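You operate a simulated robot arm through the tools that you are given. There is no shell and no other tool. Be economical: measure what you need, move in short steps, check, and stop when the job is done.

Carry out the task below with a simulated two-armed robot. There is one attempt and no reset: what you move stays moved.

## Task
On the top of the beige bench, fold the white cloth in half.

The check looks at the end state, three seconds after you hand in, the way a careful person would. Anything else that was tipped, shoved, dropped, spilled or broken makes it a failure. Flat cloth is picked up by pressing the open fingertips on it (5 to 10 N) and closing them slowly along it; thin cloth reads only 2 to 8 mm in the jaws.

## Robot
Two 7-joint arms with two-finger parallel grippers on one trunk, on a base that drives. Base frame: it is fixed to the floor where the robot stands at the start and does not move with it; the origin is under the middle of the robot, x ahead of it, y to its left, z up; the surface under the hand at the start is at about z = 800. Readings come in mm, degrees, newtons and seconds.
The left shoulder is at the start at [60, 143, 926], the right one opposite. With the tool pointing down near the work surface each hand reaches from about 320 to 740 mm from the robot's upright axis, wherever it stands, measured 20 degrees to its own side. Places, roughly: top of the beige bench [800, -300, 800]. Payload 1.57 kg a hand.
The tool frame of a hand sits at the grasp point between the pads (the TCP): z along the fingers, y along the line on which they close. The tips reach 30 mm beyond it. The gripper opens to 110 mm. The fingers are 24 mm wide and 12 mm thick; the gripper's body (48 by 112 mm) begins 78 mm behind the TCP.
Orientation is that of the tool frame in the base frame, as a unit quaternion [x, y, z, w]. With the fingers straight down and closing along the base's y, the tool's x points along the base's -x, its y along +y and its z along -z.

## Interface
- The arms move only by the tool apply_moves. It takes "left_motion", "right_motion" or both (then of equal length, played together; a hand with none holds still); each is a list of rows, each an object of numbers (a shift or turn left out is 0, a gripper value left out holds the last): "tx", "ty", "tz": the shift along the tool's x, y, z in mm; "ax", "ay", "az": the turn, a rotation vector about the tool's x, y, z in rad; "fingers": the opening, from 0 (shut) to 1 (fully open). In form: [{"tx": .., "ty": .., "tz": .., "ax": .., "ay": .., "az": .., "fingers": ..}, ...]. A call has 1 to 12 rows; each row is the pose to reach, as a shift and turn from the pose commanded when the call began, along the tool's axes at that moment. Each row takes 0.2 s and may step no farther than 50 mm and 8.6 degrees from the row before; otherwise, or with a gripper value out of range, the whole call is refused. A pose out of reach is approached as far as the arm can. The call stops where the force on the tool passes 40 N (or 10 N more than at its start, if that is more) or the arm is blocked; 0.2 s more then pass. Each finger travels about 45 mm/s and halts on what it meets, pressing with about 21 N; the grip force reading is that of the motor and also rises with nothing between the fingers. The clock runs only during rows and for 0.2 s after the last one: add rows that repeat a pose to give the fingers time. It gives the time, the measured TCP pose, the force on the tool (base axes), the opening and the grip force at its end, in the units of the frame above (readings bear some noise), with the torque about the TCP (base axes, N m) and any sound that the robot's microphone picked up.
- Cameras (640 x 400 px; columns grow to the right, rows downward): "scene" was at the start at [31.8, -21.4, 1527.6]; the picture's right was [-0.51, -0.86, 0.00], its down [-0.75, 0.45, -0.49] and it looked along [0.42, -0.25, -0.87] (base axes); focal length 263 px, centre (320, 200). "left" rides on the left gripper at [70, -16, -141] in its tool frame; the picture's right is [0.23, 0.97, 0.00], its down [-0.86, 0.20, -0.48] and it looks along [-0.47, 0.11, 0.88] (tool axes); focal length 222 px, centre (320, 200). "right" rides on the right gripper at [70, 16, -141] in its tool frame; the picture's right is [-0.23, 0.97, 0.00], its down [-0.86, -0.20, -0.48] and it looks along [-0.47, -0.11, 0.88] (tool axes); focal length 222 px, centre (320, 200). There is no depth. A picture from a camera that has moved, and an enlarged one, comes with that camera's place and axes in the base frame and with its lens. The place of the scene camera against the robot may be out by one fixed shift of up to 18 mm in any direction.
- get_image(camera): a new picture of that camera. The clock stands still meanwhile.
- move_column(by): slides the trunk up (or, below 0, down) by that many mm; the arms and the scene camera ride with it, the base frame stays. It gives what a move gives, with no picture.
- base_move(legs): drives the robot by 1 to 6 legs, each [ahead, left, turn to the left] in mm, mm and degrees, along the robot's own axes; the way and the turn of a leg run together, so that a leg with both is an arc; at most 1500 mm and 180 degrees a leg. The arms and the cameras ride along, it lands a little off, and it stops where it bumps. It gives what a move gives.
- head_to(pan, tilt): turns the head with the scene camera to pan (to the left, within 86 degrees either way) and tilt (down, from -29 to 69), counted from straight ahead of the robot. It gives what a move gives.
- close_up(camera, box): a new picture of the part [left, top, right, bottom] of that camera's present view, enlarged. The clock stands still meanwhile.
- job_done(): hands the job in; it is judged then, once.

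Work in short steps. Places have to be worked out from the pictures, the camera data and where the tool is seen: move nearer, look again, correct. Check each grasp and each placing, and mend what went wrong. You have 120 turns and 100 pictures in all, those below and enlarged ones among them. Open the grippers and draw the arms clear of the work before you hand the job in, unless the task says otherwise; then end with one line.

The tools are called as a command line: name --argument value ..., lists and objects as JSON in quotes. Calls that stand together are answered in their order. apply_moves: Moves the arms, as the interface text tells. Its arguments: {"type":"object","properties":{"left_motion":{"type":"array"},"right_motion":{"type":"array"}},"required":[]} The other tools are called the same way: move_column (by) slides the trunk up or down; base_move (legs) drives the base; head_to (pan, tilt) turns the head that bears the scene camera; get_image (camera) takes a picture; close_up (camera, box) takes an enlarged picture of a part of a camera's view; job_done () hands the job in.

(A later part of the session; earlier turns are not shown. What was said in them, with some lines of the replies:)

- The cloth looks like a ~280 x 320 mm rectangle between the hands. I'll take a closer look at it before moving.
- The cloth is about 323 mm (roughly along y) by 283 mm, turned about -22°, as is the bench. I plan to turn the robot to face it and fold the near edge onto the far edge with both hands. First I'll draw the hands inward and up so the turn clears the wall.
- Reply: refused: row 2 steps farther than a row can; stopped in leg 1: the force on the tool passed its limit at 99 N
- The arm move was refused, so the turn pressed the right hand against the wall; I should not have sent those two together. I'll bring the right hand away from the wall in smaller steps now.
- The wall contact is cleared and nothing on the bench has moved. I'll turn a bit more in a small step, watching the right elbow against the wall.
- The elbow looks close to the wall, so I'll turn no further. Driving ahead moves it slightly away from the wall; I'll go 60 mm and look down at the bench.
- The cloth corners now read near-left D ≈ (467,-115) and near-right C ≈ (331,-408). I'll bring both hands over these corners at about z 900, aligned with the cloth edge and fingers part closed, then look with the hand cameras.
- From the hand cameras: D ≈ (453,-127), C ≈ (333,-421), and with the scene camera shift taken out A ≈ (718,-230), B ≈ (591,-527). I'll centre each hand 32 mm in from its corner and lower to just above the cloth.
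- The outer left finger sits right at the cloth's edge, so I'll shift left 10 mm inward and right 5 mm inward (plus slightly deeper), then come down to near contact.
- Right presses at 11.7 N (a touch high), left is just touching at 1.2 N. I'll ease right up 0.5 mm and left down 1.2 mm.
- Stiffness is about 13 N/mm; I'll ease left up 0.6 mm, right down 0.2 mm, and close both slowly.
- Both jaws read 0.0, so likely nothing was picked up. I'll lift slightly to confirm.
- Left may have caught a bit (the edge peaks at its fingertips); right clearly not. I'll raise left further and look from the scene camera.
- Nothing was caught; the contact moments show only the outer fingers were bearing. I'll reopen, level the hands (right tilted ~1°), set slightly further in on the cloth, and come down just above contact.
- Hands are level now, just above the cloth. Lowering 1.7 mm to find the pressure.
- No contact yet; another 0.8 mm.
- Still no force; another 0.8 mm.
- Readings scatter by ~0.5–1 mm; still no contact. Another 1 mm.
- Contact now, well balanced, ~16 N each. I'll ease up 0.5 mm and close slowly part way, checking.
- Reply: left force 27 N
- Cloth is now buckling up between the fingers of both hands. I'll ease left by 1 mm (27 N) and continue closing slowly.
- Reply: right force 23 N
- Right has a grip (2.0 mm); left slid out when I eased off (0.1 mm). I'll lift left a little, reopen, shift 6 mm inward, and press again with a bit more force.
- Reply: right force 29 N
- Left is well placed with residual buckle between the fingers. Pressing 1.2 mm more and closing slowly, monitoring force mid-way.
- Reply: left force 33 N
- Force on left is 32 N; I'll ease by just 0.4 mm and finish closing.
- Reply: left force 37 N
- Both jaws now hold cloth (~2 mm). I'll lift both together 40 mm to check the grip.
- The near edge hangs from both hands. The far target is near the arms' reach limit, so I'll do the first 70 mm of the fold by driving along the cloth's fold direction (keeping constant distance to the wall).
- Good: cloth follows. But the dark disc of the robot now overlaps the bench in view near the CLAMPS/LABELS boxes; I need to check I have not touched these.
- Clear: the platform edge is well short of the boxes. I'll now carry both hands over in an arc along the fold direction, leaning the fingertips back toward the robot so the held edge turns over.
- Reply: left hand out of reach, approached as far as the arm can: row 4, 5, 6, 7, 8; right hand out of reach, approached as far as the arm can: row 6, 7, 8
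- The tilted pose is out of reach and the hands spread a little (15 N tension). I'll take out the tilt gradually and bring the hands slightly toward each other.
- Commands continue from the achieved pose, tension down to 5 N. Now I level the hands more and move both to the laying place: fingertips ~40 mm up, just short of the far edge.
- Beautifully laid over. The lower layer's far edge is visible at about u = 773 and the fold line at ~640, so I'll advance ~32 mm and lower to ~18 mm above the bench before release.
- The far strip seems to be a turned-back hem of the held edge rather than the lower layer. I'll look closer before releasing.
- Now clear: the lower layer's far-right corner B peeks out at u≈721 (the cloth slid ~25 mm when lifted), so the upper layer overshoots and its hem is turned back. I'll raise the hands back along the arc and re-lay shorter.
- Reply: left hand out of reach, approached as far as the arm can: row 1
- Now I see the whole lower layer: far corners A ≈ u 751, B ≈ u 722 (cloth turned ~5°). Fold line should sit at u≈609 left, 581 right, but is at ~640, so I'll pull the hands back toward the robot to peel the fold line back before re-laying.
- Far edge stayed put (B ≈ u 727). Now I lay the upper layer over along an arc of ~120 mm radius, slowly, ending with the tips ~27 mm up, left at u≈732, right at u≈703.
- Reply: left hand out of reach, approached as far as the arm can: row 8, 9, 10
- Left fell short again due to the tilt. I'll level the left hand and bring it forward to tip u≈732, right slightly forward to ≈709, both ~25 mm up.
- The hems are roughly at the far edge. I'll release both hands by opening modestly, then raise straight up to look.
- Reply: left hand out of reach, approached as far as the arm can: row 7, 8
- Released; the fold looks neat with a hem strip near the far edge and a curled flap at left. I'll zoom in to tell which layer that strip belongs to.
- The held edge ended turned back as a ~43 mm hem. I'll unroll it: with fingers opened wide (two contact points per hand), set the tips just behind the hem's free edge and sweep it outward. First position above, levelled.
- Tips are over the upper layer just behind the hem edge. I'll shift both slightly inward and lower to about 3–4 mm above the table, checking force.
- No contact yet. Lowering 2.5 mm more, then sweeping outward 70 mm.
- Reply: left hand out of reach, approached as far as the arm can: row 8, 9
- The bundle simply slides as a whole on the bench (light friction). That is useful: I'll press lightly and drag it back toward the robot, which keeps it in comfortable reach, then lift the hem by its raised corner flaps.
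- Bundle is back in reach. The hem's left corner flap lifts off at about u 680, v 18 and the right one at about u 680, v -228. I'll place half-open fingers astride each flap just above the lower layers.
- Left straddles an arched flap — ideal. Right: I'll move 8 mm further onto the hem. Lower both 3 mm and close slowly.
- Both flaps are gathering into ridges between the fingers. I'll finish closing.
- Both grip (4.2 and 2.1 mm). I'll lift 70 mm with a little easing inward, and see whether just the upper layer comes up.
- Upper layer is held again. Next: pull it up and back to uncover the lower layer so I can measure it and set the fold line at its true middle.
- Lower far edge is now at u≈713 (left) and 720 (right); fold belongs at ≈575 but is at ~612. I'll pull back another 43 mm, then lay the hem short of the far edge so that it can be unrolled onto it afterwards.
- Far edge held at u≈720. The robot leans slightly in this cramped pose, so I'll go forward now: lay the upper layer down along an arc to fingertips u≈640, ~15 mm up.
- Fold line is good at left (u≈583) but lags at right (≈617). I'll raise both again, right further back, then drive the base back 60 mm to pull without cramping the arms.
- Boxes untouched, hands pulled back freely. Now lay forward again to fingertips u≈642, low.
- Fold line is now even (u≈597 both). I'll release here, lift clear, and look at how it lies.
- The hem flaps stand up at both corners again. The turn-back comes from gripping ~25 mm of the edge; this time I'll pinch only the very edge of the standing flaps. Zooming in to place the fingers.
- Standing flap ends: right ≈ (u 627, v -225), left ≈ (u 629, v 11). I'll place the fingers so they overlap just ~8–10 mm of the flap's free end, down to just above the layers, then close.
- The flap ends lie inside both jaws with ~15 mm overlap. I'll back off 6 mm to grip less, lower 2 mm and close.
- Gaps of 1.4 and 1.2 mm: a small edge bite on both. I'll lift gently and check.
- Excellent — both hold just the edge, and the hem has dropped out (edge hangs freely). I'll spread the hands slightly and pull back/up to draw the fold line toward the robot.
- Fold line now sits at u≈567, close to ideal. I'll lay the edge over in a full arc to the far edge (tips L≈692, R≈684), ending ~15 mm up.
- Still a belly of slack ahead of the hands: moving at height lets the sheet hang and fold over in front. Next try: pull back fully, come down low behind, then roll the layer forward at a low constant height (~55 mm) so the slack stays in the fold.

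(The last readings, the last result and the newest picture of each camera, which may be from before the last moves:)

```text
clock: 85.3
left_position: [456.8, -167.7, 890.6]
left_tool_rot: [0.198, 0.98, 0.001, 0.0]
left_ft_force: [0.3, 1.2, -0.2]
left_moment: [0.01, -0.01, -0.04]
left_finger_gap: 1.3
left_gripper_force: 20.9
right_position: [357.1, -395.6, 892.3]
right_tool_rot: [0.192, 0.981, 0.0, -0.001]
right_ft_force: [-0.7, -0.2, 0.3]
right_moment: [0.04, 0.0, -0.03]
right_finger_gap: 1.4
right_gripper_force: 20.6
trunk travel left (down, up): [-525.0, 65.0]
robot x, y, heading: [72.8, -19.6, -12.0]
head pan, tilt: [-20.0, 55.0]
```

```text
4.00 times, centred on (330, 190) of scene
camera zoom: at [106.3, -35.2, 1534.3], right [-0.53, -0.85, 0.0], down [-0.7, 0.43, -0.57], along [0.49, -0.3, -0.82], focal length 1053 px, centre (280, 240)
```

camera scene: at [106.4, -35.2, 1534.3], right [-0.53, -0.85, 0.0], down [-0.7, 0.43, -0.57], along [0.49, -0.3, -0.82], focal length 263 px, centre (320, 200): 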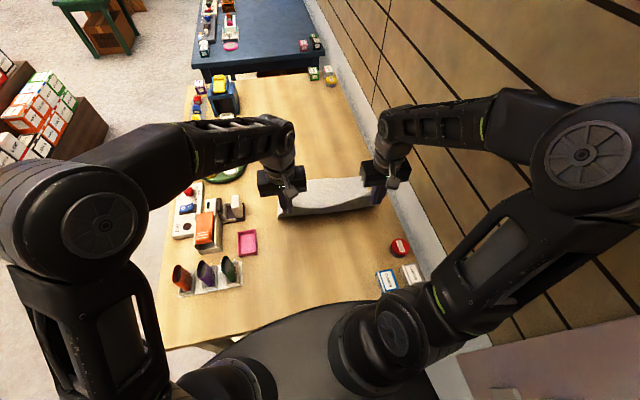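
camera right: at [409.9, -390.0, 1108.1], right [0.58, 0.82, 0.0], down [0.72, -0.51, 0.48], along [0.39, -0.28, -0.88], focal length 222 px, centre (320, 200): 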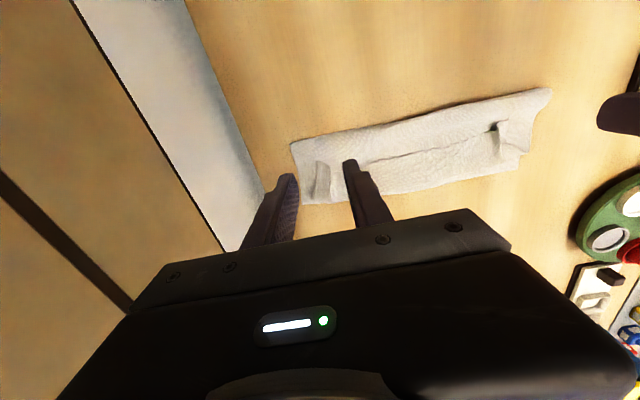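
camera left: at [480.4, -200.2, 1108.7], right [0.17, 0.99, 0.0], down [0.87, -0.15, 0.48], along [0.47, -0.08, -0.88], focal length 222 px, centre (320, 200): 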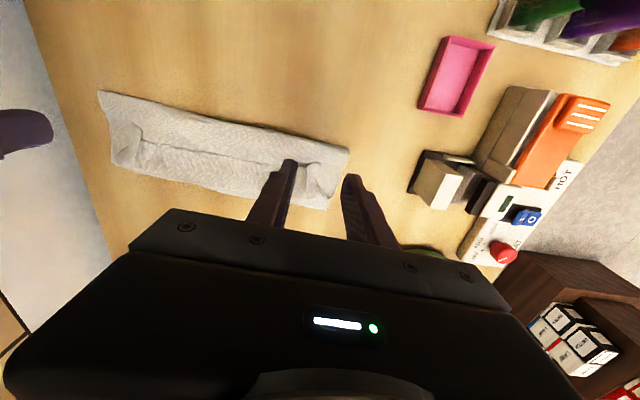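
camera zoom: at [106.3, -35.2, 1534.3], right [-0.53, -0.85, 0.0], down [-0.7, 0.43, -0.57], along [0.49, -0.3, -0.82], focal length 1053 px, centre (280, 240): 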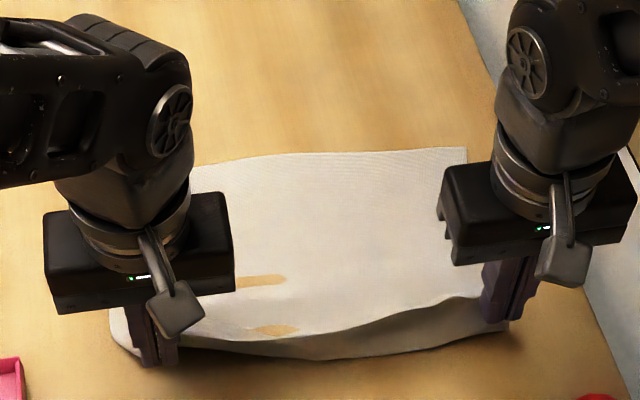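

Clean state: the lower layer is flat back to u≈495. Now rolling forward slowly at low height.

apply_moves --left_motion '[{"tx": -10}, {"tx": -24}, {"tx": -38}, {"tx": -52}, {"tx": -66}, {"tx": -80}, {"tx": -94}, {"tx": -108, "tz": 3}, {"tx": -122, "tz": 6}, {"tx": -136, "tz": 10}, {"tx": -150, "tz": 14}, {"tx": -162, "tz": 18}]' --right_motion '[{"tx": -10}, {"tx": -24}, {"tx": -38}, {"tx": -52}, {"tx": -66}, {"tx": -80}, {"tx": -94}, {"tx": -108, "tz": 3}, {"tx": -122, "tz": 6}, {"tx": -136, "tz": 10}, {"tx": -150, "tz": 14}, {"tx": -162, "tz": 18}]'

close_up --camera "scene" --box '[250, 140, 410, 240]'

```text
clock: 87.9
left_position: [606.5, -231.7, 873.1]
left_tool_rot: [0.197, 0.98, 0.002, 0.0]
left_ft_force: [0.2, 0.1, -0.8]
left_moment: [0.04, 0.0, -0.04]
left_finger_gap: 1.4
left_gripper_force: 20.9
right_position: [507.2, -456.3, 873.1]
right_tool_rot: [0.192, 0.981, 0.0, -0.001]
right_ft_force: [0.3, 0.0, 2.1]
right_moment: [0.03, -0.04, -0.02]
right_finger_gap: 1.3
right_gripper_force: 21.3
trunk travel left (down, up): [-525.0, 65.0]
robot x, y, heading: [68.9, -15.3, -11.8]
head pan, tilt: [-20.0, 55.0]
```

```text
4.00 times, centred on (330, 190) of scene
camera zoom: at [106.8, -35.4, 1534.3], right [-0.53, -0.85, 0.0], down [-0.7, 0.43, -0.57], along [0.49, -0.3, -0.82], focal length 1053 px, centre (280, 240)
```

zoom: 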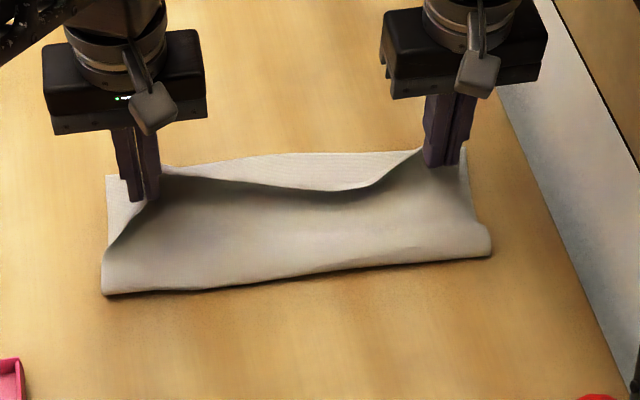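

Very good: fold line at u≈572–584, edge just sagging in the middle. I'll spread the hands 8 mm each, and finish the last ~46 mm forward and down.

apply_moves --left_motion '[{"tx": -8, "ty": 3, "tz": 2}, {"tx": -18, "ty": 6, "tz": 6}, {"tx": -28, "ty": 8, "tz": 11}, {"tx": -37, "ty": 8, "tz": 17}, {"tx": -43, "ty": 8, "tz": 23}, {"tx": -47, "ty": 8, "tz": 29}, {"tx": -48, "ty": 8, "tz": 33}, {"tx": -48, "ty": 8, "tz": 33}]' --right_motion '[{"tx": -8, "ty": -3, "tz": 2}, {"tx": -18, "ty": -6, "tz": 6}, {"tx": -28, "ty": -8, "tz": 11}, {"tx": -37, "ty": -8, "tz": 17}, {"tx": -43, "ty": -8, "tz": 23}, {"tx": -46, "ty": -8, "tz": 29}, {"tx": -47, "ty": -8, "tz": 33}, {"tx": -47, "ty": -8, "tz": 33}]'

close_up --camera "scene" --box '[250, 140, 410, 240]'

```text
clock: 89.7
left_position: [652.8, -241.8, 840.7]
left_tool_rot: [0.198, 0.98, 0.002, 0.0]
left_ft_force: [-0.1, -0.5, 0.3]
left_moment: [0.0, 0.02, -0.01]
left_finger_gap: 1.2
left_gripper_force: 21.2
right_position: [548.3, -481.7, 840.0]
right_tool_rot: [0.191, 0.982, 0.0, 0.0]
right_ft_force: [0.5, 0.0, 0.4]
right_moment: [0.0, 0.0, 0.05]
right_finger_gap: 1.6
right_gripper_force: 21.0
trunk travel left (down, up): [-525.0, 65.0]
robot x, y, heading: [68.7, -12.7, -11.7]
head pan, tilt: [-20.0, 55.0]
```

```text
4.00 times, centred on (330, 190) of scene
camera zoom: at [106.3, -35.1, 1534.3], right [-0.53, -0.85, 0.0], down [-0.7, 0.43, -0.57], along [0.49, -0.3, -0.82], focal length 1053 px, centre (280, 240)
```

zoom: 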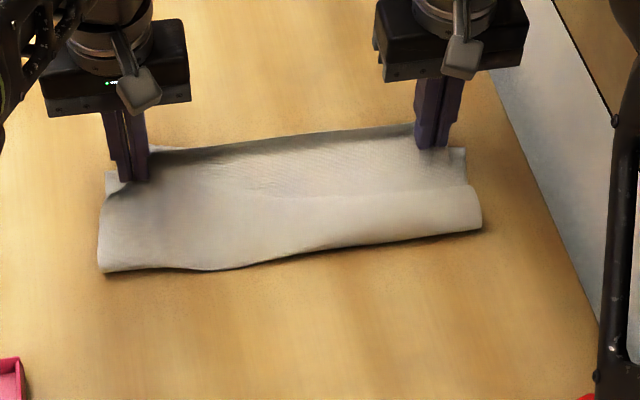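

Upper layer lies across nicely, perhaps ~10 mm beyond the far edge in the middle. I'll ease back 6 mm, lower, and release gently.

apply_moves --left_motion '[{"tx": 6, "tz": 5}, {"tx": 6, "tz": 6}, {"tx": 6, "tz": 6, "fingers": 0.1}, {"tx": 6, "tz": 6, "fingers": 0.2}, {"tx": 6, "tz": 6, "fingers": 0.25}, {"tx": 6, "tz": -5}, {"tx": 6, "tz": -35}, {"tx": 20, "tz": -75}, {"tx": 50, "tz": -115}, {"tx": 50, "tz": -115}]' --right_motion '[{"tx": 6, "tz": 5}, {"tx": 6, "tz": 6}, {"tx": 6, "tz": 6, "fingers": 0.1}, {"tx": 6, "tz": 6, "fingers": 0.2}, {"tx": 6, "tz": 6, "fingers": 0.25}, {"tx": 6, "tz": -5}, {"tx": 6, "tz": -35}, {"tx": 20, "tz": -75}, {"tx": 50, "tz": -115}, {"tx": 50, "tz": -115}]'

close_up --camera "right" --box '[240, 60, 580, 230]'

close_up --camera "left" --box '[60, 60, 400, 230]'

```text
clock: 91.9
left_position: [608.1, -222.5, 954.0]
left_tool_rot: [0.198, 0.98, 0.002, 0.0]
left_ft_force: [0.2, 0.1, 1.0]
left_moment: [0.03, 0.02, 0.02]
left_finger_gap: 27.2
left_gripper_force: 0.0
right_position: [502.6, -463.2, 956.0]
right_tool_rot: [0.192, 0.981, -0.001, -0.002]
right_ft_force: [0.3, 0.4, -1.0]
right_moment: [0.0, 0.03, -0.01]
right_finger_gap: 27.3
right_gripper_force: 0.0
trunk travel left (down, up): [-525.0, 65.0]
robot x, y, heading: [69.9, -18.5, -11.9]
head pan, tilt: [-20.0, 55.0]
```

```text
1.88 times, centred on (410, 145) of right
camera zoom: at [445.4, -421.8, 1097.5], right [0.58, 0.82, 0.0], down [0.72, -0.51, 0.48], along [0.39, -0.28, -0.88], focal length 418 px, centre (151, 304)
```

zoom: 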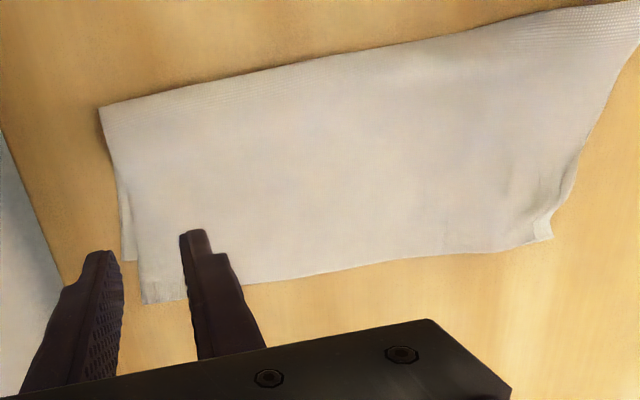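

```text
1.88 times, centred on (230, 145) of left
camera zoom: at [536.7, -210.1, 1095.5], right [0.17, 0.99, 0.0], down [0.87, -0.15, 0.48], along [0.47, -0.08, -0.88], focal length 418 px, centre (489, 304)
```

zoom: 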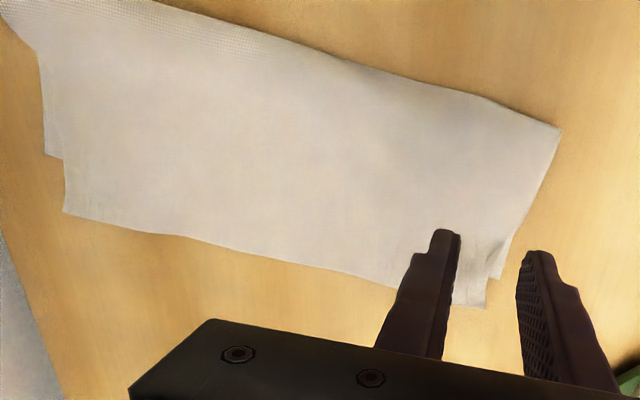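

The edge unrolled by itself: a clean two-layer fold, with the upper layer only 25 mm (left) to 38 mm (right) past the lower one. I'll drive forward 50 mm for reach, then pinch that overhanging single-layer strip and draw it back flush.

base_move --legs '[[49, -9, 0]]'

```text
clock: 92.8
left_position: [654.0, -241.3, 954.3]
left_tool_rot: [0.198, 0.98, 0.001, -0.001]
left_ft_force: [0.2, -0.3, -0.4]
left_moment: [0.01, 0.05, 0.01]
left_finger_gap: 27.7
left_gripper_force: 0.1
right_position: [548.7, -481.9, 954.0]
right_tool_rot: [0.192, 0.981, 0.0, -0.002]
right_ft_force: [1.0, -0.2, -0.5]
right_moment: [-0.02, 0.05, 0.01]
right_finger_gap: 27.7
right_gripper_force: 0.1
trunk travel left (down, up): [-525.0, 65.0]
robot x, y, heading: [112.4, -35.3, -11.9]
head pan, tilt: [-20.0, 55.0]
```

Positioning over the overhanging strip (L u≈723, v≈8; R u≈713, v≈-228), descending before moving forward.

apply_moves --left_motion '[{"tz": 30, "fingers": 0.34}, {"tz": 65, "ty": -6}, {"tz": 92, "ty": -12, "tx": -8}, {"tz": 100, "ty": -17, "tx": -18}, {"tz": 108, "ty": -17, "tx": -26}, {"tz": 118, "ty": -17, "tx": -26}, {"tz": 118, "ty": -17, "tx": -26}]' --right_motion '[{"tz": 30, "fingers": 0.34}, {"tz": 65, "ty": 4}, {"tz": 92, "ty": 9, "tx": -8}, {"tz": 100, "ty": 9, "tx": -16}, {"tz": 108, "ty": 9, "tx": -22}, {"tz": 118, "ty": 9, "tx": -22}, {"tz": 118, "ty": 9, "tx": -22}]'

close_up --camera "left" --box '[180, 100, 460, 250]'

close_up --camera "right" --box '[180, 100, 460, 250]'

```text
clock: 94.4
left_position: [670.0, -266.1, 836.0]
left_tool_rot: [0.198, 0.98, 0.001, 0.0]
left_ft_force: [0.0, 0.6, 0.6]
left_moment: [0.02, 0.01, 0.01]
left_finger_gap: 37.3
left_gripper_force: 0.0
right_position: [570.5, -482.1, 837.4]
right_tool_rot: [0.192, 0.981, -0.001, -0.001]
right_ft_force: [-0.7, 0.3, -0.5]
right_moment: [-0.02, 0.01, 0.01]
right_finger_gap: 37.3
right_gripper_force: 0.0
trunk travel left (down, up): [-525.0, 65.0]
robot x, y, heading: [116.3, -34.7, -11.8]
head pan, tilt: [-20.0, 55.0]
```

```text
2.29 times, centred on (320, 175) of left
camera zoom: at [599.4, -254.1, 977.7], right [0.17, 0.99, 0.0], down [0.87, -0.15, 0.48], along [0.47, -0.08, -0.88], focal length 508 px, centre (320, 257)
```

zoom: 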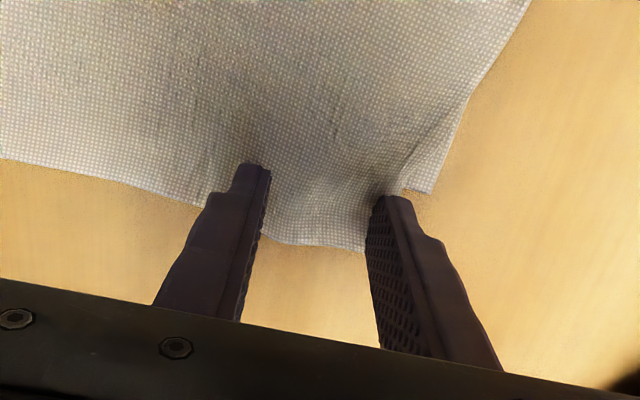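

```text
2.29 times, centred on (320, 175) of right
camera zoom: at [514.2, -440.3, 980.0], right [0.58, 0.82, 0.0], down [0.72, -0.51, 0.48], along [0.39, -0.28, -0.88], focal length 508 px, centre (320, 257)
```

zoom: 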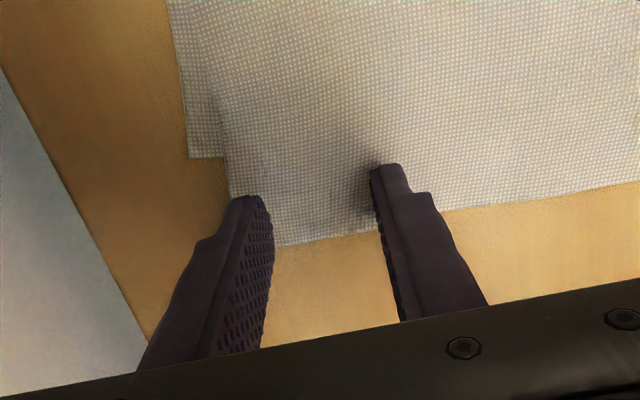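

Fingers lie right on the overhanging strip. I'll shift inward (L 10, R 7 mm) so both fingers bear on cloth, then lower to contact.

apply_moves --left_motion '[{"ty": -10}, {"ty": -10, "tz": 3}, {"ty": -10, "tz": 5.5}, {"ty": -10, "tz": 5.5}]' --right_motion '[{"ty": 7}, {"ty": 7, "tz": 3}, {"ty": 7, "tz": 6.5}, {"ty": 7, "tz": 6.5}]'

```text
clock: 95.4
left_position: [667.0, -275.3, 831.7]
left_tool_rot: [0.198, 0.98, 0.001, 0.0]
left_ft_force: [0.2, 0.1, 3.2]
left_moment: [0.06, 0.06, 0.02]
left_finger_gap: 37.8
left_gripper_force: 0.1
right_position: [573.5, -475.2, 831.7]
right_tool_rot: [0.191, 0.981, 0.0, 0.0]
right_ft_force: [0.4, 1.3, 4.6]
right_moment: [0.11, 0.0, 0.0]
right_finger_gap: 37.3
right_gripper_force: 0.1
trunk travel left (down, up): [-525.0, 65.0]
robot x, y, heading: [115.4, -32.4, -11.9]
head pan, tilt: [-20.0, 55.0]
```

Touching at 3–5 N. Pressing 1 mm more and closing slowly halfway.

apply_moves --left_motion '[{"tz": 0.6}, {"tz": 1.1}, {"tz": 1.1, "fingers": 0.32}, {"tz": 1.1, "fingers": 0.3}, {"tz": 1.1, "fingers": 0.28}, {"tz": 1.1, "fingers": 0.26}, {"tz": 1.1, "fingers": 0.24}, {"tz": 1.1, "fingers": 0.22}, {"tz": 1.1, "fingers": 0.2}]' --right_motion '[{"tz": 0.6}, {"tz": 1.0}, {"tz": 1.0, "fingers": 0.32}, {"tz": 1.0, "fingers": 0.3}, {"tz": 1.0, "fingers": 0.28}, {"tz": 1.0, "fingers": 0.26}, {"tz": 1.0, "fingers": 0.24}, {"tz": 1.0, "fingers": 0.22}, {"tz": 1.0, "fingers": 0.2}]'

```text
clock: 97.4
left_position: [665.3, -276.3, 832.0]
left_tool_rot: [0.197, 0.98, -0.001, 0.001]
left_ft_force: [-0.6, -3.5, 17.9]
left_moment: [0.0, 0.16, 0.01]
left_finger_gap: 22.3
left_gripper_force: 0.8
right_position: [572.7, -474.3, 830.6]
right_tool_rot: [0.192, 0.981, 0.0, 0.0]
right_ft_force: [1.7, 2.1, 12.3]
right_moment: [0.38, -0.02, -0.02]
right_finger_gap: 23.2
right_gripper_force: 0.7
trunk travel left (down, up): [-525.0, 65.0]
robot x, y, heading: [117.0, -33.6, -11.8]
head pan, tilt: [-20.0, 55.0]
```

Left is balanced at 18 N; right bears mostly on its inner finger, so I'll tilt it a touch (-0.008 rad) with 0.3 mm more press, and finish closing.

apply_moves --left_motion '[{"tz": 0.1, "fingers": 0.2}, {"tz": 0.1, "fingers": 0.18}, {"tz": 0.1, "fingers": 0.16}, {"tz": 0.1, "fingers": 0.14}, {"tz": 0.1, "fingers": 0.12}, {"tz": 0.1, "fingers": 0.1}, {"tz": 0.1, "fingers": 0.08}, {"tz": 0.1, "fingers": 0.05}, {"tz": 0.1, "fingers": 0.02}, {"tz": 0.1, "fingers": 0}, {"tz": 0.1, "fingers": 0}, {"tz": 0.1, "fingers": 0}]' --right_motion '[{"tz": 0.3, "ax": -0.008, "fingers": 0.2}, {"tz": 0.3, "ax": -0.008, "fingers": 0.18}, {"tz": 0.3, "ax": -0.008, "fingers": 0.16}, {"tz": 0.3, "ax": -0.008, "fingers": 0.14}, {"tz": 0.3, "ax": -0.008, "fingers": 0.12}, {"tz": 0.3, "ax": -0.008, "fingers": 0.1}, {"tz": 0.3, "ax": -0.008, "fingers": 0.08}, {"tz": 0.3, "ax": -0.008, "fingers": 0.05}, {"tz": 0.3, "ax": -0.008, "fingers": 0.02}, {"tz": 0.3, "ax": -0.008, "fingers": 0}, {"tz": 0.3, "ax": -0.008, "fingers": 0}, {"tz": 0.3, "ax": -0.008, "fingers": 0}]'

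```text
clock: 100.0
left_position: [665.4, -275.9, 832.7]
left_tool_rot: [0.197, 0.98, 0.0, 0.002]
left_ft_force: [-1.2, -3.8, 23.9]
left_moment: [-0.16, 0.13, 0.04]
left_finger_gap: 11.1
left_gripper_force: 20.9
right_position: [572.2, -474.5, 832.3]
right_tool_rot: [0.191, 0.982, 0.003, 0.001]
right_ft_force: [-1.0, -1.2, 11.0]
right_moment: [-0.06, 0.0, -0.04]
right_finger_gap: 0.1
right_gripper_force: 20.6
trunk travel left (down, up): [-525.0, 65.0]
robot x, y, heading: [116.7, -38.6, -11.9]
head pan, tilt: [-20.0, 55.0]
```

Left caught a thick gather (11 mm), right slipped (0.1 mm). Retry right: lift, reopen, press a bit harder.

apply_moves --right_motion '[{"tz": -8}, {"tz": -8, "fingers": 0.34, "ax": 0.004}, {"tz": -8, "ty": 4, "ax": 0.004}, {"tz": -8, "ty": 4, "ax": 0.004}, {"tz": -3, "ty": 4, "ax": 0.004}, {"tz": 0, "ty": 4, "ax": 0.004}, {"tz": 0.8, "ty": 4, "ax": 0.004}, {"tz": 0.8, "ty": 4, "ax": 0.004}]'

```text
clock: 101.8
left_position: [664.8, -274.8, 832.5]
left_tool_rot: [0.198, 0.98, -0.001, 0.002]
left_ft_force: [1.1, -5.3, 21.7]
left_moment: [-0.18, 0.07, 0.03]
left_finger_gap: 11.1
left_gripper_force: 20.5
right_position: [575.1, -471.3, 831.6]
right_tool_rot: [0.191, 0.982, 0.002, 0.002]
right_ft_force: [-3.3, 1.3, 18.3]
right_moment: [-0.25, 0.28, -0.12]
right_finger_gap: 37.5
right_gripper_force: 0.1
trunk travel left (down, up): [-525.0, 65.0]
robot x, y, heading: [113.0, -34.6, -11.5]
head pan, tilt: [-20.0, 55.0]
```

18 N on right, leaning slightly to the outer finger; small tilt correction and close.

apply_moves --right_motion '[{"tz": 0.2, "ax": 0.003}, {"tz": 0.3, "ax": 0.003, "fingers": 0.31}, {"tz": 0.3, "ax": 0.003, "fingers": 0.28}, {"tz": 0.3, "ax": 0.003, "fingers": 0.25}, {"tz": 0.3, "ax": 0.003, "fingers": 0.22}, {"tz": 0.3, "ax": 0.003, "fingers": 0.19}, {"tz": 0.3, "ax": 0.003, "fingers": 0.16}, {"tz": 0.3, "ax": 0.003, "fingers": 0.13}, {"tz": 0.3, "ax": 0.003, "fingers": 0.1}, {"tz": 0.3, "ax": 0.003, "fingers": 0.06}, {"tz": 0.3, "ax": 0.003, "fingers": 0.02}, {"tz": 0.3, "ax": 0.003, "fingers": 0}]'

```text
clock: 104.4
left_position: [664.3, -274.4, 833.3]
left_tool_rot: [0.198, 0.98, 0.0, 0.002]
left_ft_force: [0.7, -7.9, 17.7]
left_moment: [-0.31, 0.03, 0.02]
left_finger_gap: 10.6
left_gripper_force: 20.9
right_position: [574.6, -471.0, 831.2]
right_tool_rot: [0.192, 0.981, 0.0, 0.002]
right_ft_force: [3.3, 3.8, 36.1]
right_moment: [0.14, -0.18, -0.11]
right_finger_gap: 1.8
right_gripper_force: 21.0
trunk travel left (down, up): [-525.0, 65.0]
robot x, y, heading: [115.5, -36.8, -12.0]
head pan, tilt: [-20.0, 55.0]
```

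Right now holds (1.8 mm). Lift both 35 mm, easing inward slightly, and look.

apply_moves --left_motion '[{"tz": -8, "ty": -3}, {"tz": -18, "ty": -5}, {"tz": -28, "ty": -5, "tx": 5}, {"tz": -36, "ty": -5, "tx": 10}, {"tz": -36, "ty": -5, "tx": 10}]' --right_motion '[{"tz": -8, "ty": 3}, {"tz": -18, "ty": 5}, {"tz": -28, "ty": 5, "tx": 5}, {"tz": -36, "ty": 5, "tx": 10}, {"tz": -36, "ty": 5, "tx": 10}]'

close_up --camera "scene" --box '[235, 140, 395, 240]'

```text
clock: 105.6
left_position: [656.0, -276.1, 867.3]
left_tool_rot: [0.198, 0.98, 0.001, -0.001]
left_ft_force: [-0.1, 0.8, 0.7]
left_moment: [-0.01, -0.01, 0.04]
left_finger_gap: 2.1
left_gripper_force: 21.0
right_position: [568.6, -464.1, 863.5]
right_tool_rot: [0.192, 0.981, 0.001, -0.001]
right_ft_force: [-0.6, -0.3, -0.1]
right_moment: [-0.02, 0.03, 0.0]
right_finger_gap: 0.1
right_gripper_force: 21.2
trunk travel left (down, up): [-525.0, 65.0]
robot x, y, heading: [116.9, -35.4, -11.8]
head pan, tilt: [-20.0, 55.0]
```

```text
4.00 times, centred on (315, 190) of scene
camera zoom: at [152.5, -54.2, 1534.3], right [-0.53, -0.85, 0.0], down [-0.7, 0.43, -0.57], along [0.49, -0.3, -0.82], focal length 1053 px, centre (340, 240)
```

zoom: 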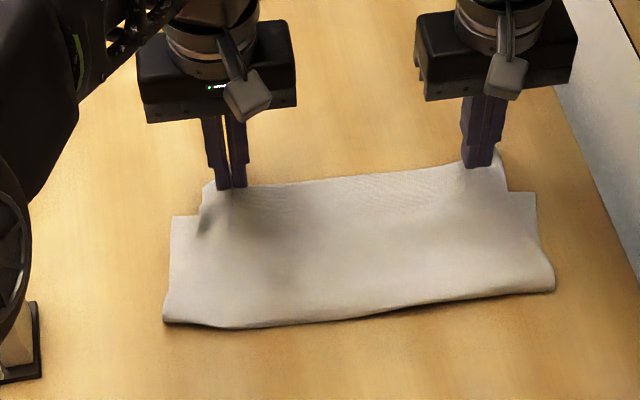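

Left holds, right slipped off on lifting. I'll set the left side first: draw it back ~19 mm and slightly outward, lower and release; right hand rises and reopens.

apply_moves --left_motion '[{"tx": 6, "ty": 2}, {"tx": 13, "ty": 5}, {"tx": 19, "ty": 8, "tz": 5}, {"tx": 19, "ty": 8, "tz": 15}, {"tx": 19, "ty": 8, "tz": 25}, {"tx": 19, "ty": 8, "tz": 31}, {"tx": 19, "ty": 8, "tz": 31, "fingers": 0.15}, {"tx": 19, "ty": 8, "tz": 31, "fingers": 0.3}, {"tx": 19, "ty": 8, "tz": 31, "fingers": 0.34}, {"tx": 19, "ty": 8, "tz": 15}, {"tx": 19, "ty": 8, "tz": -20}]' --right_motion '[{"tz": -10}, {"tz": -20, "fingers": 0.34}, {"tz": -20}, {"tz": -20}, {"tz": -20}, {"tz": -20}, {"tz": -20}, {"tz": -20}, {"tz": -20}, {"tz": -20}, {"tz": -20}]'

get_image --camera "right"

```text
clock: 108.0
left_position: [640.6, -261.8, 886.6]
left_tool_rot: [0.198, 0.98, 0.001, 0.0]
left_ft_force: [-0.9, -0.7, -0.4]
left_moment: [0.0, -0.03, 0.0]
left_finger_gap: 37.2
left_gripper_force: 0.1
right_position: [568.5, -462.3, 883.1]
right_tool_rot: [0.192, 0.981, 0.0, -0.001]
right_ft_force: [-0.1, -0.5, -0.4]
right_moment: [0.02, -0.02, -0.01]
right_finger_gap: 37.2
right_gripper_force: 0.3
trunk travel left (down, up): [-525.0, 65.0]
robot x, y, heading: [112.4, -33.8, -11.7]
head pan, tilt: [-20.0, 55.0]
```

```text
2 pictures are left
camera right: at [510.7, -421.5, 1026.8], right [0.58, 0.82, 0.0], down [0.72, -0.51, 0.48], along [0.39, -0.28, -0.88], focal length 222 px, centre (320, 200)
```

right: 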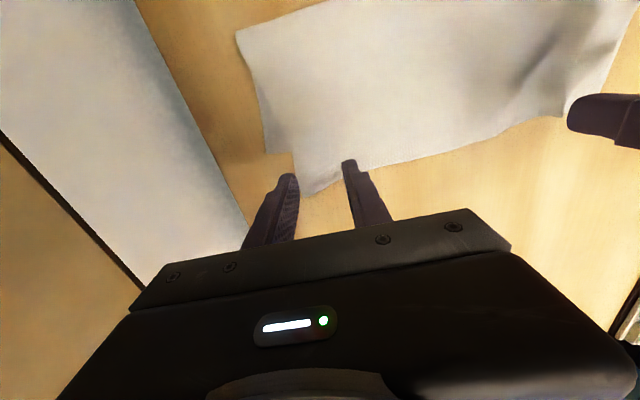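

Right corner of the upper layer sits ~50 mm past the lower edge and ~28 mm inward. I'll regrip there (u≈720, v≈-206) with only force feedback, saving the last two pictures.

apply_moves --right_motion '[{"tx": -9, "ty": 3, "fingers": 0.38}, {"tx": -18, "ty": 6, "tz": 15}, {"tx": -18, "ty": 6, "tz": 35}, {"tx": -18, "ty": 6, "tz": 45}, {"tx": -18, "ty": 6, "tz": 50}, {"tx": -18, "ty": 6, "tz": 51.5}, {"tx": -18, "ty": 6, "tz": 51.5}]' --left_motion '[{"tz": 0}, {"tz": -20}, {"tz": -40}, {"tz": -40, "tx": 10}, {"tz": -40, "tx": 20}, {"tz": -40, "tx": 30}, {"tz": -40, "tx": 30}]'

```text
clock: 109.6
left_position: [613.5, -249.7, 926.0]
left_tool_rot: [0.197, 0.98, 0.001, 0.001]
left_ft_force: [-0.7, -0.5, -0.5]
left_moment: [0.01, 0.0, 0.0]
left_finger_gap: 37.7
left_gripper_force: 0.1
right_position: [587.6, -464.5, 832.8]
right_tool_rot: [0.191, 0.982, 0.001, -0.002]
right_ft_force: [0.6, -0.4, 0.2]
right_moment: [0.01, -0.02, -0.01]
right_finger_gap: 41.6
right_gripper_force: 0.1
trunk travel left (down, up): [-525.0, 65.0]
robot x, y, heading: [115.5, -34.2, -12.0]
head pan, tilt: [-20.0, 55.0]
```

apply_moves --right_motion '[{"tz": 1}, {"tz": 1.8}, {"tz": 1.8}]'

```text
clock: 110.4
left_position: [612.4, -249.3, 926.7]
left_tool_rot: [0.198, 0.98, 0.001, 0.001]
left_ft_force: [0.1, 0.5, -0.1]
left_moment: [0.02, 0.05, 0.01]
left_finger_gap: 37.2
left_gripper_force: 0.1
right_position: [586.9, -462.9, 832.2]
right_tool_rot: [0.192, 0.981, 0.0, 0.0]
right_ft_force: [-0.6, 0.0, 2.3]
right_moment: [0.01, 0.02, 0.0]
right_finger_gap: 41.9
right_gripper_force: 0.0
trunk travel left (down, up): [-525.0, 65.0]
robot x, y, heading: [115.9, -34.2, -12.1]
head pan, tilt: [-20.0, 55.0]
```

Just touching (2.3 N), well balanced. Pressing 1.1 mm more and closing halfway.

apply_moves --right_motion '[{"tz": 0.6}, {"tz": 1.1}, {"tz": 1.1, "fingers": 0.36}, {"tz": 1.1, "fingers": 0.34}, {"tz": 1.1, "fingers": 0.32}, {"tz": 1.1, "fingers": 0.3}, {"tz": 1.1, "fingers": 0.28}, {"tz": 1.1, "fingers": 0.26}, {"tz": 1.1, "fingers": 0.24}, {"tz": 1.1, "fingers": 0.22}, {"tz": 1.1, "fingers": 0.2}]'

```text
clock: 112.8
left_position: [613.1, -249.3, 926.1]
left_tool_rot: [0.198, 0.98, 0.001, 0.0]
left_ft_force: [0.6, 0.3, 0.4]
left_moment: [-0.01, 0.0, -0.02]
left_finger_gap: 37.5
left_gripper_force: 0.0
right_position: [586.5, -464.1, 833.0]
right_tool_rot: [0.191, 0.982, 0.0, 0.0]
right_ft_force: [1.5, -0.2, 17.2]
right_moment: [0.05, 0.03, -0.02]
right_finger_gap: 22.6
right_gripper_force: 0.5
trunk travel left (down, up): [-525.0, 65.0]
robot x, y, heading: [116.3, -38.3, -11.9]
head pan, tilt: [-20.0, 55.0]
```

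17 N and balanced; gripper force 0.5 suggests cloth gathering. Finish closing with 0.3 mm more press.

apply_moves --right_motion '[{"tz": 0.3, "fingers": 0.18}, {"tz": 0.3, "fingers": 0.16}, {"tz": 0.3, "fingers": 0.14}, {"tz": 0.3, "fingers": 0.12}, {"tz": 0.3, "fingers": 0.1}, {"tz": 0.3, "fingers": 0.08}, {"tz": 0.3, "fingers": 0.06}, {"tz": 0.3, "fingers": 0.04}, {"tz": 0.3, "fingers": 0.02}, {"tz": 0.3, "fingers": 0}, {"tz": 0.3, "fingers": 0}, {"tz": 0.3, "fingers": 0}]'

```text
clock: 115.4
left_position: [612.3, -250.4, 927.4]
left_tool_rot: [0.198, 0.98, 0.002, 0.001]
left_ft_force: [0.4, 0.6, -0.3]
left_moment: [0.01, 0.02, 0.01]
left_finger_gap: 37.4
left_gripper_force: 0.0
right_position: [585.6, -463.9, 830.5]
right_tool_rot: [0.191, 0.982, 0.0, 0.001]
right_ft_force: [0.0, -4.5, 24.5]
right_moment: [-0.08, 0.02, 0.0]
right_finger_gap: 2.0
right_gripper_force: 20.6
trunk travel left (down, up): [-525.0, 65.0]
robot x, y, heading: [117.8, -35.0, -12.0]
head pan, tilt: [-20.0, 55.0]
```

Holding 2.0 mm. Lift 25 mm gently and verify the gap stays.

apply_moves --right_motion '[{"tz": -5}, {"tz": -10}, {"tz": -17}, {"tz": -25}, {"tz": -25}]'

```text
clock: 116.6
left_position: [614.5, -250.0, 925.6]
left_tool_rot: [0.198, 0.98, 0.001, 0.0]
left_ft_force: [-0.3, 0.3, 0.2]
left_moment: [0.02, 0.0, 0.01]
left_finger_gap: 37.3
left_gripper_force: 0.1
right_position: [587.5, -463.7, 855.2]
right_tool_rot: [0.192, 0.981, 0.0, -0.001]
right_ft_force: [-0.2, 0.3, -0.3]
right_moment: [0.0, -0.01, 0.01]
right_finger_gap: 2.2
right_gripper_force: 21.0
trunk travel left (down, up): [-525.0, 65.0]
robot x, y, heading: [116.5, -35.5, -11.7]
head pan, tilt: [-20.0, 55.0]
```

Hold is firm. Draw the right corner back 50 mm and outward 20 mm, lower, release and rise.

apply_moves --right_motion '[{"tx": 10, "ty": -4, "tz": -4}, {"tx": 20, "ty": -8, "tz": -6}, {"tx": 30, "ty": -12, "tz": -6}, {"tx": 40, "ty": -16, "tz": -2}, {"tx": 50, "ty": -20, "tz": 4}, {"tx": 50, "ty": -20, "tz": 14}, {"tx": 50, "ty": -20, "tz": 20}, {"tx": 50, "ty": -20, "tz": 20, "fingers": 0.15}, {"tx": 50, "ty": -20, "tz": 20, "fingers": 0.3}, {"tx": 50, "ty": -20, "tz": 18, "fingers": 0.34}, {"tx": 50, "ty": -20, "tz": -10}, {"tx": 50, "ty": -20, "tz": -50}]'

apply_moves --right_motion '[{"tz": -35, "tx": 20}, {"tz": -60, "tx": 50}, {"tz": -60, "tx": 80}, {"tz": -60, "tx": 110}, {"tz": -60, "tx": 110}]' --left_motion '[{"tz": -10, "tx": 20}, {"tz": -10, "tx": 45}, {"tz": -10, "tx": 75, "ty": 10}, {"tz": -10, "tx": 95, "ty": 20}, {"tz": -10, "tx": 95, "ty": 20}]'

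close_up --camera "scene" --box '[235, 120, 395, 240]'

```text
clock: 119.2
left_position: [613.8, -250.2, 925.6]
left_tool_rot: [0.198, 0.98, 0.0, 0.0]
left_ft_force: [-0.6, 0.6, 0.2]
left_moment: [0.02, 0.0, 0.02]
left_finger_gap: 37.5
left_gripper_force: 0.0
right_position: [532.7, -462.8, 905.3]
right_tool_rot: [0.192, 0.981, 0.0, 0.0]
right_ft_force: [-0.8, 0.3, 0.3]
right_moment: [-0.01, -0.01, 0.01]
right_finger_gap: 37.5
right_gripper_force: 0.0
trunk travel left (down, up): [-525.0, 65.0]
robot x, y, heading: [115.3, -35.4, -11.8]
head pan, tilt: [-20.0, 55.0]
```

```text
clock: 120.4
left_position: [535.3, -194.5, 935.3]
left_tool_rot: [0.198, 0.98, 0.001, 0.0]
left_ft_force: [0.3, -0.3, -0.1]
left_moment: [-0.01, -0.01, -0.01]
left_finger_gap: 37.4
left_gripper_force: 0.0
right_position: [431.9, -423.7, 964.4]
right_tool_rot: [0.192, 0.981, 0.0, -0.001]
right_ft_force: [-0.2, -0.4, 0.1]
right_moment: [-0.02, 0.01, 0.03]
right_finger_gap: 37.5
right_gripper_force: 0.0
trunk travel left (down, up): [-525.0, 65.0]
robot x, y, heading: [114.0, -33.8, -11.9]
head pan, tilt: [-20.0, 55.0]
```

```text
3.33 times, centred on (315, 180) of scene
camera zoom: at [152.7, -54.3, 1534.3], right [-0.53, -0.85, 0.0], down [-0.7, 0.43, -0.57], along [0.49, -0.3, -0.82], focal length 877 px, centre (337, 267)
```

zoom: 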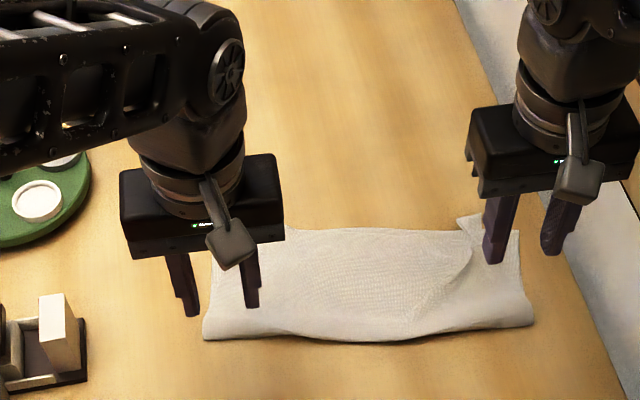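

The far edges are now about flush, with a small crumple at the right corner. I'll use the last picture for the right hand's view of it.

close_up --camera "right" --box '[240, 60, 560, 230]'

```text
2.00 times, centred on (400, 145) of right
camera zoom: at [374.1, -381.8, 1106.9], right [0.58, 0.82, 0.0], down [0.72, -0.51, 0.48], along [0.39, -0.28, -0.88], focal length 444 px, centre (160, 310)
```

zoom: 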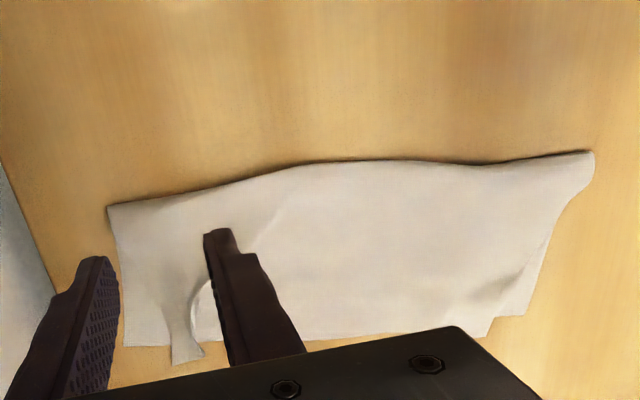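

The fold is complete with both layers nearly flush; the upper corners are gathered ~30 mm inward. A gentle tidy: left hand pins the bundle's centre, right hand's closed fingertips lightly draw the right corner outward. First position above.

apply_moves --left_motion '[{"tx": -18, "ty": -30, "fingers": 0}, {"tx": -36, "ty": -60}, {"tx": -54, "ty": -92}, {"tx": -71, "ty": -123}, {"tx": -71, "ty": -123, "tz": 30}, {"tx": -71, "ty": -123, "tz": 60}, {"tx": -71, "ty": -123, "tz": 92}, {"tx": -71, "ty": -123, "tz": 92}]' --right_motion '[{"tx": -40, "fingers": 0}, {"tx": -80}, {"tx": -110, "ty": -3}, {"tx": -130, "ty": -5, "tz": 20}, {"tx": -130, "ty": -5, "tz": 60}, {"tx": -130, "ty": -5, "tz": 100}, {"tx": -130, "ty": -5, "tz": 120}, {"tx": -130, "ty": -5, "tz": 120}]'

```text
clock: 122.2
left_position: [551.9, -337.0, 844.5]
left_tool_rot: [0.198, 0.98, 0.001, 0.0]
left_ft_force: [0.1, 0.6, -0.5]
left_moment: [-0.01, 0.02, 0.03]
left_finger_gap: 0.0
left_gripper_force: 21.0
right_position: [549.3, -476.5, 844.2]
right_tool_rot: [0.191, 0.982, 0.0, 0.0]
right_ft_force: [0.0, -0.8, -0.8]
right_moment: [0.0, 0.01, 0.01]
right_finger_gap: 0.1
right_gripper_force: 20.6
trunk travel left (down, up): [-525.0, 65.0]
robot x, y, heading: [110.9, -35.1, -11.9]
head pan, tilt: [-20.0, 55.0]
```

Both are above, no contact. Lower the left to pin, right to near touch.

apply_moves --left_motion '[{"tz": 5}, {"tz": 9}, {"tz": 12}, {"tz": 13.5}, {"tz": 13.5}]' --right_motion '[{"tz": 4}, {"tz": 8}, {"tz": 11}, {"tz": 12}, {"tz": 12}]'

```text
clock: 123.4
left_position: [551.9, -335.8, 831.5]
left_tool_rot: [0.199, 0.98, -0.001, 0.001]
left_ft_force: [0.0, -0.2, 9.0]
left_moment: [0.02, 0.01, -0.01]
left_finger_gap: 0.2
left_gripper_force: 20.8
right_position: [549.6, -477.5, 833.6]
right_tool_rot: [0.192, 0.981, 0.0, 0.0]
right_ft_force: [0.3, -0.4, 2.0]
right_moment: [-0.03, 0.0, -0.04]
right_finger_gap: 0.0
right_gripper_force: 21.2
trunk travel left (down, up): [-525.0, 65.0]
robot x, y, heading: [117.9, -34.4, -11.8]
head pan, tilt: [-20.0, 55.0]
```

Left pins with 9 N, right touches with 2 N. Press left slightly more and drag the right corner outward 24 mm and back 12 mm, then rise.

apply_moves --left_motion '[{"tz": 0.6}, {"tz": 0.6}, {"tz": 0.6}, {"tz": 0.6}, {"tz": 0.6}, {"tz": 0.6}, {"tz": 0.6}, {"tz": 0.6}, {"tz": -20}, {"tz": -55}, {"tz": -80}]' --right_motion '[{"tz": 0.1}, {"tz": 0.1, "ty": -4, "tx": 2}, {"tz": 0.1, "ty": -8, "tx": 4}, {"tz": 0.1, "ty": -12, "tx": 6}, {"tz": 0.1, "ty": -17, "tx": 8}, {"tz": 0.1, "ty": -22, "tx": 10}, {"tz": 0.1, "ty": -24, "tx": 12}, {"tz": -15, "ty": -24, "tx": 12}, {"tz": -50, "ty": -22, "tx": 12}, {"tz": -80, "ty": -15, "tx": 12}, {"tz": -80, "ty": 10, "tx": 12}]'

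```text
clock: 125.8
left_position: [551.6, -336.3, 910.4]
left_tool_rot: [0.197, 0.98, 0.001, 0.0]
left_ft_force: [-0.6, 0.5, 0.3]
left_moment: [0.0, 0.01, -0.03]
left_finger_gap: 0.0
left_gripper_force: 20.9
right_position: [542.7, -463.9, 910.7]
right_tool_rot: [0.192, 0.981, 0.0, 0.0]
right_ft_force: [-0.5, -0.1, 0.2]
right_moment: [-0.04, -0.01, 0.02]
right_finger_gap: 0.0
right_gripper_force: 21.7
trunk travel left (down, up): [-525.0, 65.0]
robot x, y, heading: [118.1, -32.7, -11.6]
head pan, tilt: [-20.0, 55.0]
```

Same for the left corner: right hand pins the centre, left goes above the left corner.

apply_moves --left_motion '[{"ty": 35}, {"ty": 70, "tx": -15}, {"ty": 94, "tx": -40}, {"ty": 94, "tx": -60, "tz": 25}, {"ty": 94, "tx": -80, "tz": 50}, {"ty": 94, "tx": -80, "tz": 66}, {"ty": 94, "tx": -80, "tz": 76}, {"ty": 94, "tx": -80, "tz": 76}]' --right_motion '[{"ty": 5}, {"ty": 25, "tx": 10}, {"ty": 50, "tx": 20}, {"ty": 75, "tx": 38}, {"ty": 86, "tx": 38, "tz": 30}, {"ty": 86, "tx": 38, "tz": 60}, {"ty": 86, "tx": 38, "tz": 76}, {"ty": 86, "tx": 38, "tz": 79}]'

```text
clock: 127.6
left_position: [662.2, -280.1, 834.1]
left_tool_rot: [0.198, 0.98, 0.001, 0.0]
left_ft_force: [-0.1, 0.8, -0.3]
left_moment: [0.01, 0.0, 0.03]
left_finger_gap: 0.1
left_gripper_force: 21.2
right_position: [539.5, -368.6, 833.4]
right_tool_rot: [0.192, 0.981, 0.001, -0.001]
right_ft_force: [-0.3, -0.4, 0.4]
right_moment: [0.0, 0.02, 0.0]
right_finger_gap: 0.1
right_gripper_force: 20.7
trunk travel left (down, up): [-525.0, 65.0]
robot x, y, heading: [116.5, -34.0, -12.2]
head pan, tilt: [-20.0, 55.0]
```

Both just above the cloth. Lower right to pin and left to light touch.

apply_moves --left_motion '[{"tz": 0.8}, {"tz": 1.5}, {"tz": 1.5}]' --right_motion '[{"tz": 1}, {"tz": 2.2}, {"tz": 2.2}]'

```text
clock: 128.4
left_position: [661.0, -279.9, 832.6]
left_tool_rot: [0.198, 0.98, 0.001, 0.001]
left_ft_force: [0.2, 0.7, 0.1]
left_moment: [-0.04, 0.0, 0.01]
left_finger_gap: 0.0
left_gripper_force: 21.3
right_position: [540.3, -368.1, 830.6]
right_tool_rot: [0.192, 0.981, 0.0, -0.001]
right_ft_force: [-0.1, 0.0, 0.3]
right_moment: [0.01, -0.02, -0.04]
right_finger_gap: 0.0
right_gripper_force: 20.5
trunk travel left (down, up): [-525.0, 65.0]
robot x, y, heading: [118.9, -33.1, -12.0]
head pan, tilt: [-20.0, 55.0]
```

apply_moves --left_motion '[{"tz": 0.5}, {"tz": 1.0}, {"tz": 1.0}]' --right_motion '[{"tz": 0.8}, {"tz": 1.6}, {"tz": 1.6}]'

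```text
clock: 129.2
left_position: [660.7, -279.9, 832.9]
left_tool_rot: [0.198, 0.98, 0.001, 0.001]
left_ft_force: [-0.7, 0.1, 0.4]
left_moment: [-0.02, 0.01, 0.02]
left_finger_gap: 0.1
left_gripper_force: 20.8
right_position: [539.3, -369.1, 831.9]
right_tool_rot: [0.192, 0.981, 0.0, 0.0]
right_ft_force: [-0.5, 0.2, 13.5]
right_moment: [-0.01, 0.03, 0.03]
right_finger_gap: 0.0
right_gripper_force: 20.6
trunk travel left (down, up): [-525.0, 65.0]
robot x, y, heading: [110.6, -34.5, -12.0]
head pan, tilt: [-20.0, 55.0]
```

Right pins with 13.5 N; left still not touching. Left down 0.8 mm more.

apply_moves --left_motion '[{"tz": 0.5}, {"tz": 0.9}, {"tz": 0.9}]'

```text
clock: 130.0
left_position: [661.1, -279.2, 832.2]
left_tool_rot: [0.198, 0.98, 0.002, 0.0]
left_ft_force: [0.6, -0.5, 3.1]
left_moment: [-0.01, 0.0, 0.02]
left_finger_gap: 0.0
left_gripper_force: 20.8
right_position: [538.9, -369.7, 831.5]
right_tool_rot: [0.192, 0.981, 0.0, 0.001]
right_ft_force: [1.5, -0.9, 20.1]
right_moment: [-0.08, -0.03, 0.04]
right_finger_gap: 0.1
right_gripper_force: 20.8
trunk travel left (down, up): [-525.0, 65.0]
robot x, y, heading: [115.2, -35.1, -11.7]
head pan, tilt: [-20.0, 55.0]
```

Left touches with 3 N. Drag the left corner outward 24 mm and back 12 mm, then raise both hands.

apply_moves --left_motion '[{"ty": 4, "tx": 2}, {"ty": 8, "tx": 4}, {"ty": 12, "tx": 6}, {"ty": 17, "tx": 8}, {"ty": 22, "tx": 10}, {"ty": 24, "tx": 12}, {"ty": 24, "tx": 12, "tz": -15}, {"ty": 24, "tx": 15, "tz": -50}, {"ty": 24, "tx": 40, "tz": -80}, {"ty": 24, "tx": 70, "tz": -100}]' --right_motion '[{"tz": 0}, {"tz": 0}, {"tz": 0}, {"tz": 0}, {"tz": 0}, {"tz": 0}, {"tz": 0}, {"tz": -20}, {"tz": -60}, {"tz": -100}]'

```text
clock: 132.2
left_position: [606.1, -230.9, 931.5]
left_tool_rot: [0.198, 0.98, 0.001, 0.0]
left_ft_force: [-0.8, 0.6, 0.1]
left_moment: [-0.03, -0.04, 0.0]
left_finger_gap: 0.1
left_gripper_force: 20.7
right_position: [539.2, -367.0, 929.7]
right_tool_rot: [0.191, 0.982, 0.0, -0.002]
right_ft_force: [-1.0, 0.3, 0.3]
right_moment: [-0.05, 0.0, -0.04]
right_finger_gap: 0.0
right_gripper_force: 21.3
trunk travel left (down, up): [-525.0, 65.0]
robot x, y, heading: [117.0, -36.6, -11.9]
head pan, tilt: [-20.0, 55.0]
```

Hands are up and nothing is held. I'll open the grippers and draw the arms clear.

apply_moves --left_motion '[{"tz": -25, "fingers": 0.5}, {"tz": -40, "tx": 30}, {"tz": -50, "tx": 60, "ty": 10}, {"tz": -50, "tx": 90, "ty": 20}, {"tz": -50, "tx": 120, "ty": 30}, {"tz": -50, "tx": 120, "ty": 30}]' --right_motion '[{"tz": -25, "fingers": 0.5}, {"tz": -40, "tx": 20}, {"tz": -50, "tx": 40}, {"tz": -50, "tx": 60}, {"tz": -50, "tx": 75}, {"tz": -50, "tx": 75}]'

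```text
clock: 133.6
left_position: [507.0, -157.8, 980.0]
left_tool_rot: [0.197, 0.98, 0.001, -0.001]
left_ft_force: [0.4, 0.4, -0.7]
left_moment: [0.02, 0.0, 0.0]
left_finger_gap: 54.9
left_gripper_force: 0.0
right_position: [470.0, -341.2, 979.8]
right_tool_rot: [0.192, 0.981, 0.0, -0.001]
right_ft_force: [0.3, 0.6, -0.1]
right_moment: [-0.04, 0.03, 0.01]
right_finger_gap: 55.1
right_gripper_force: 0.1
trunk travel left (down, up): [-525.0, 65.0]
robot x, y, heading: [117.4, -35.2, -11.9]
head pan, tilt: [-20.0, 55.0]
```

The cloth is folded, the grippers are open and the arms are clear, so I'm handing in.

job_done

```text
The job is handed in.
```

The white cloth is folded in half on the beige bench and handed in. In the last picture the two layers' edges were nearly flush, with the upper corners gathered about 30 mm inward. I then nudged both corners outward but had no pictures left to check the result. Early on the right hand pressed against the wall (about 99 N), with no damage seen; I saw nothing else on the bench moved.
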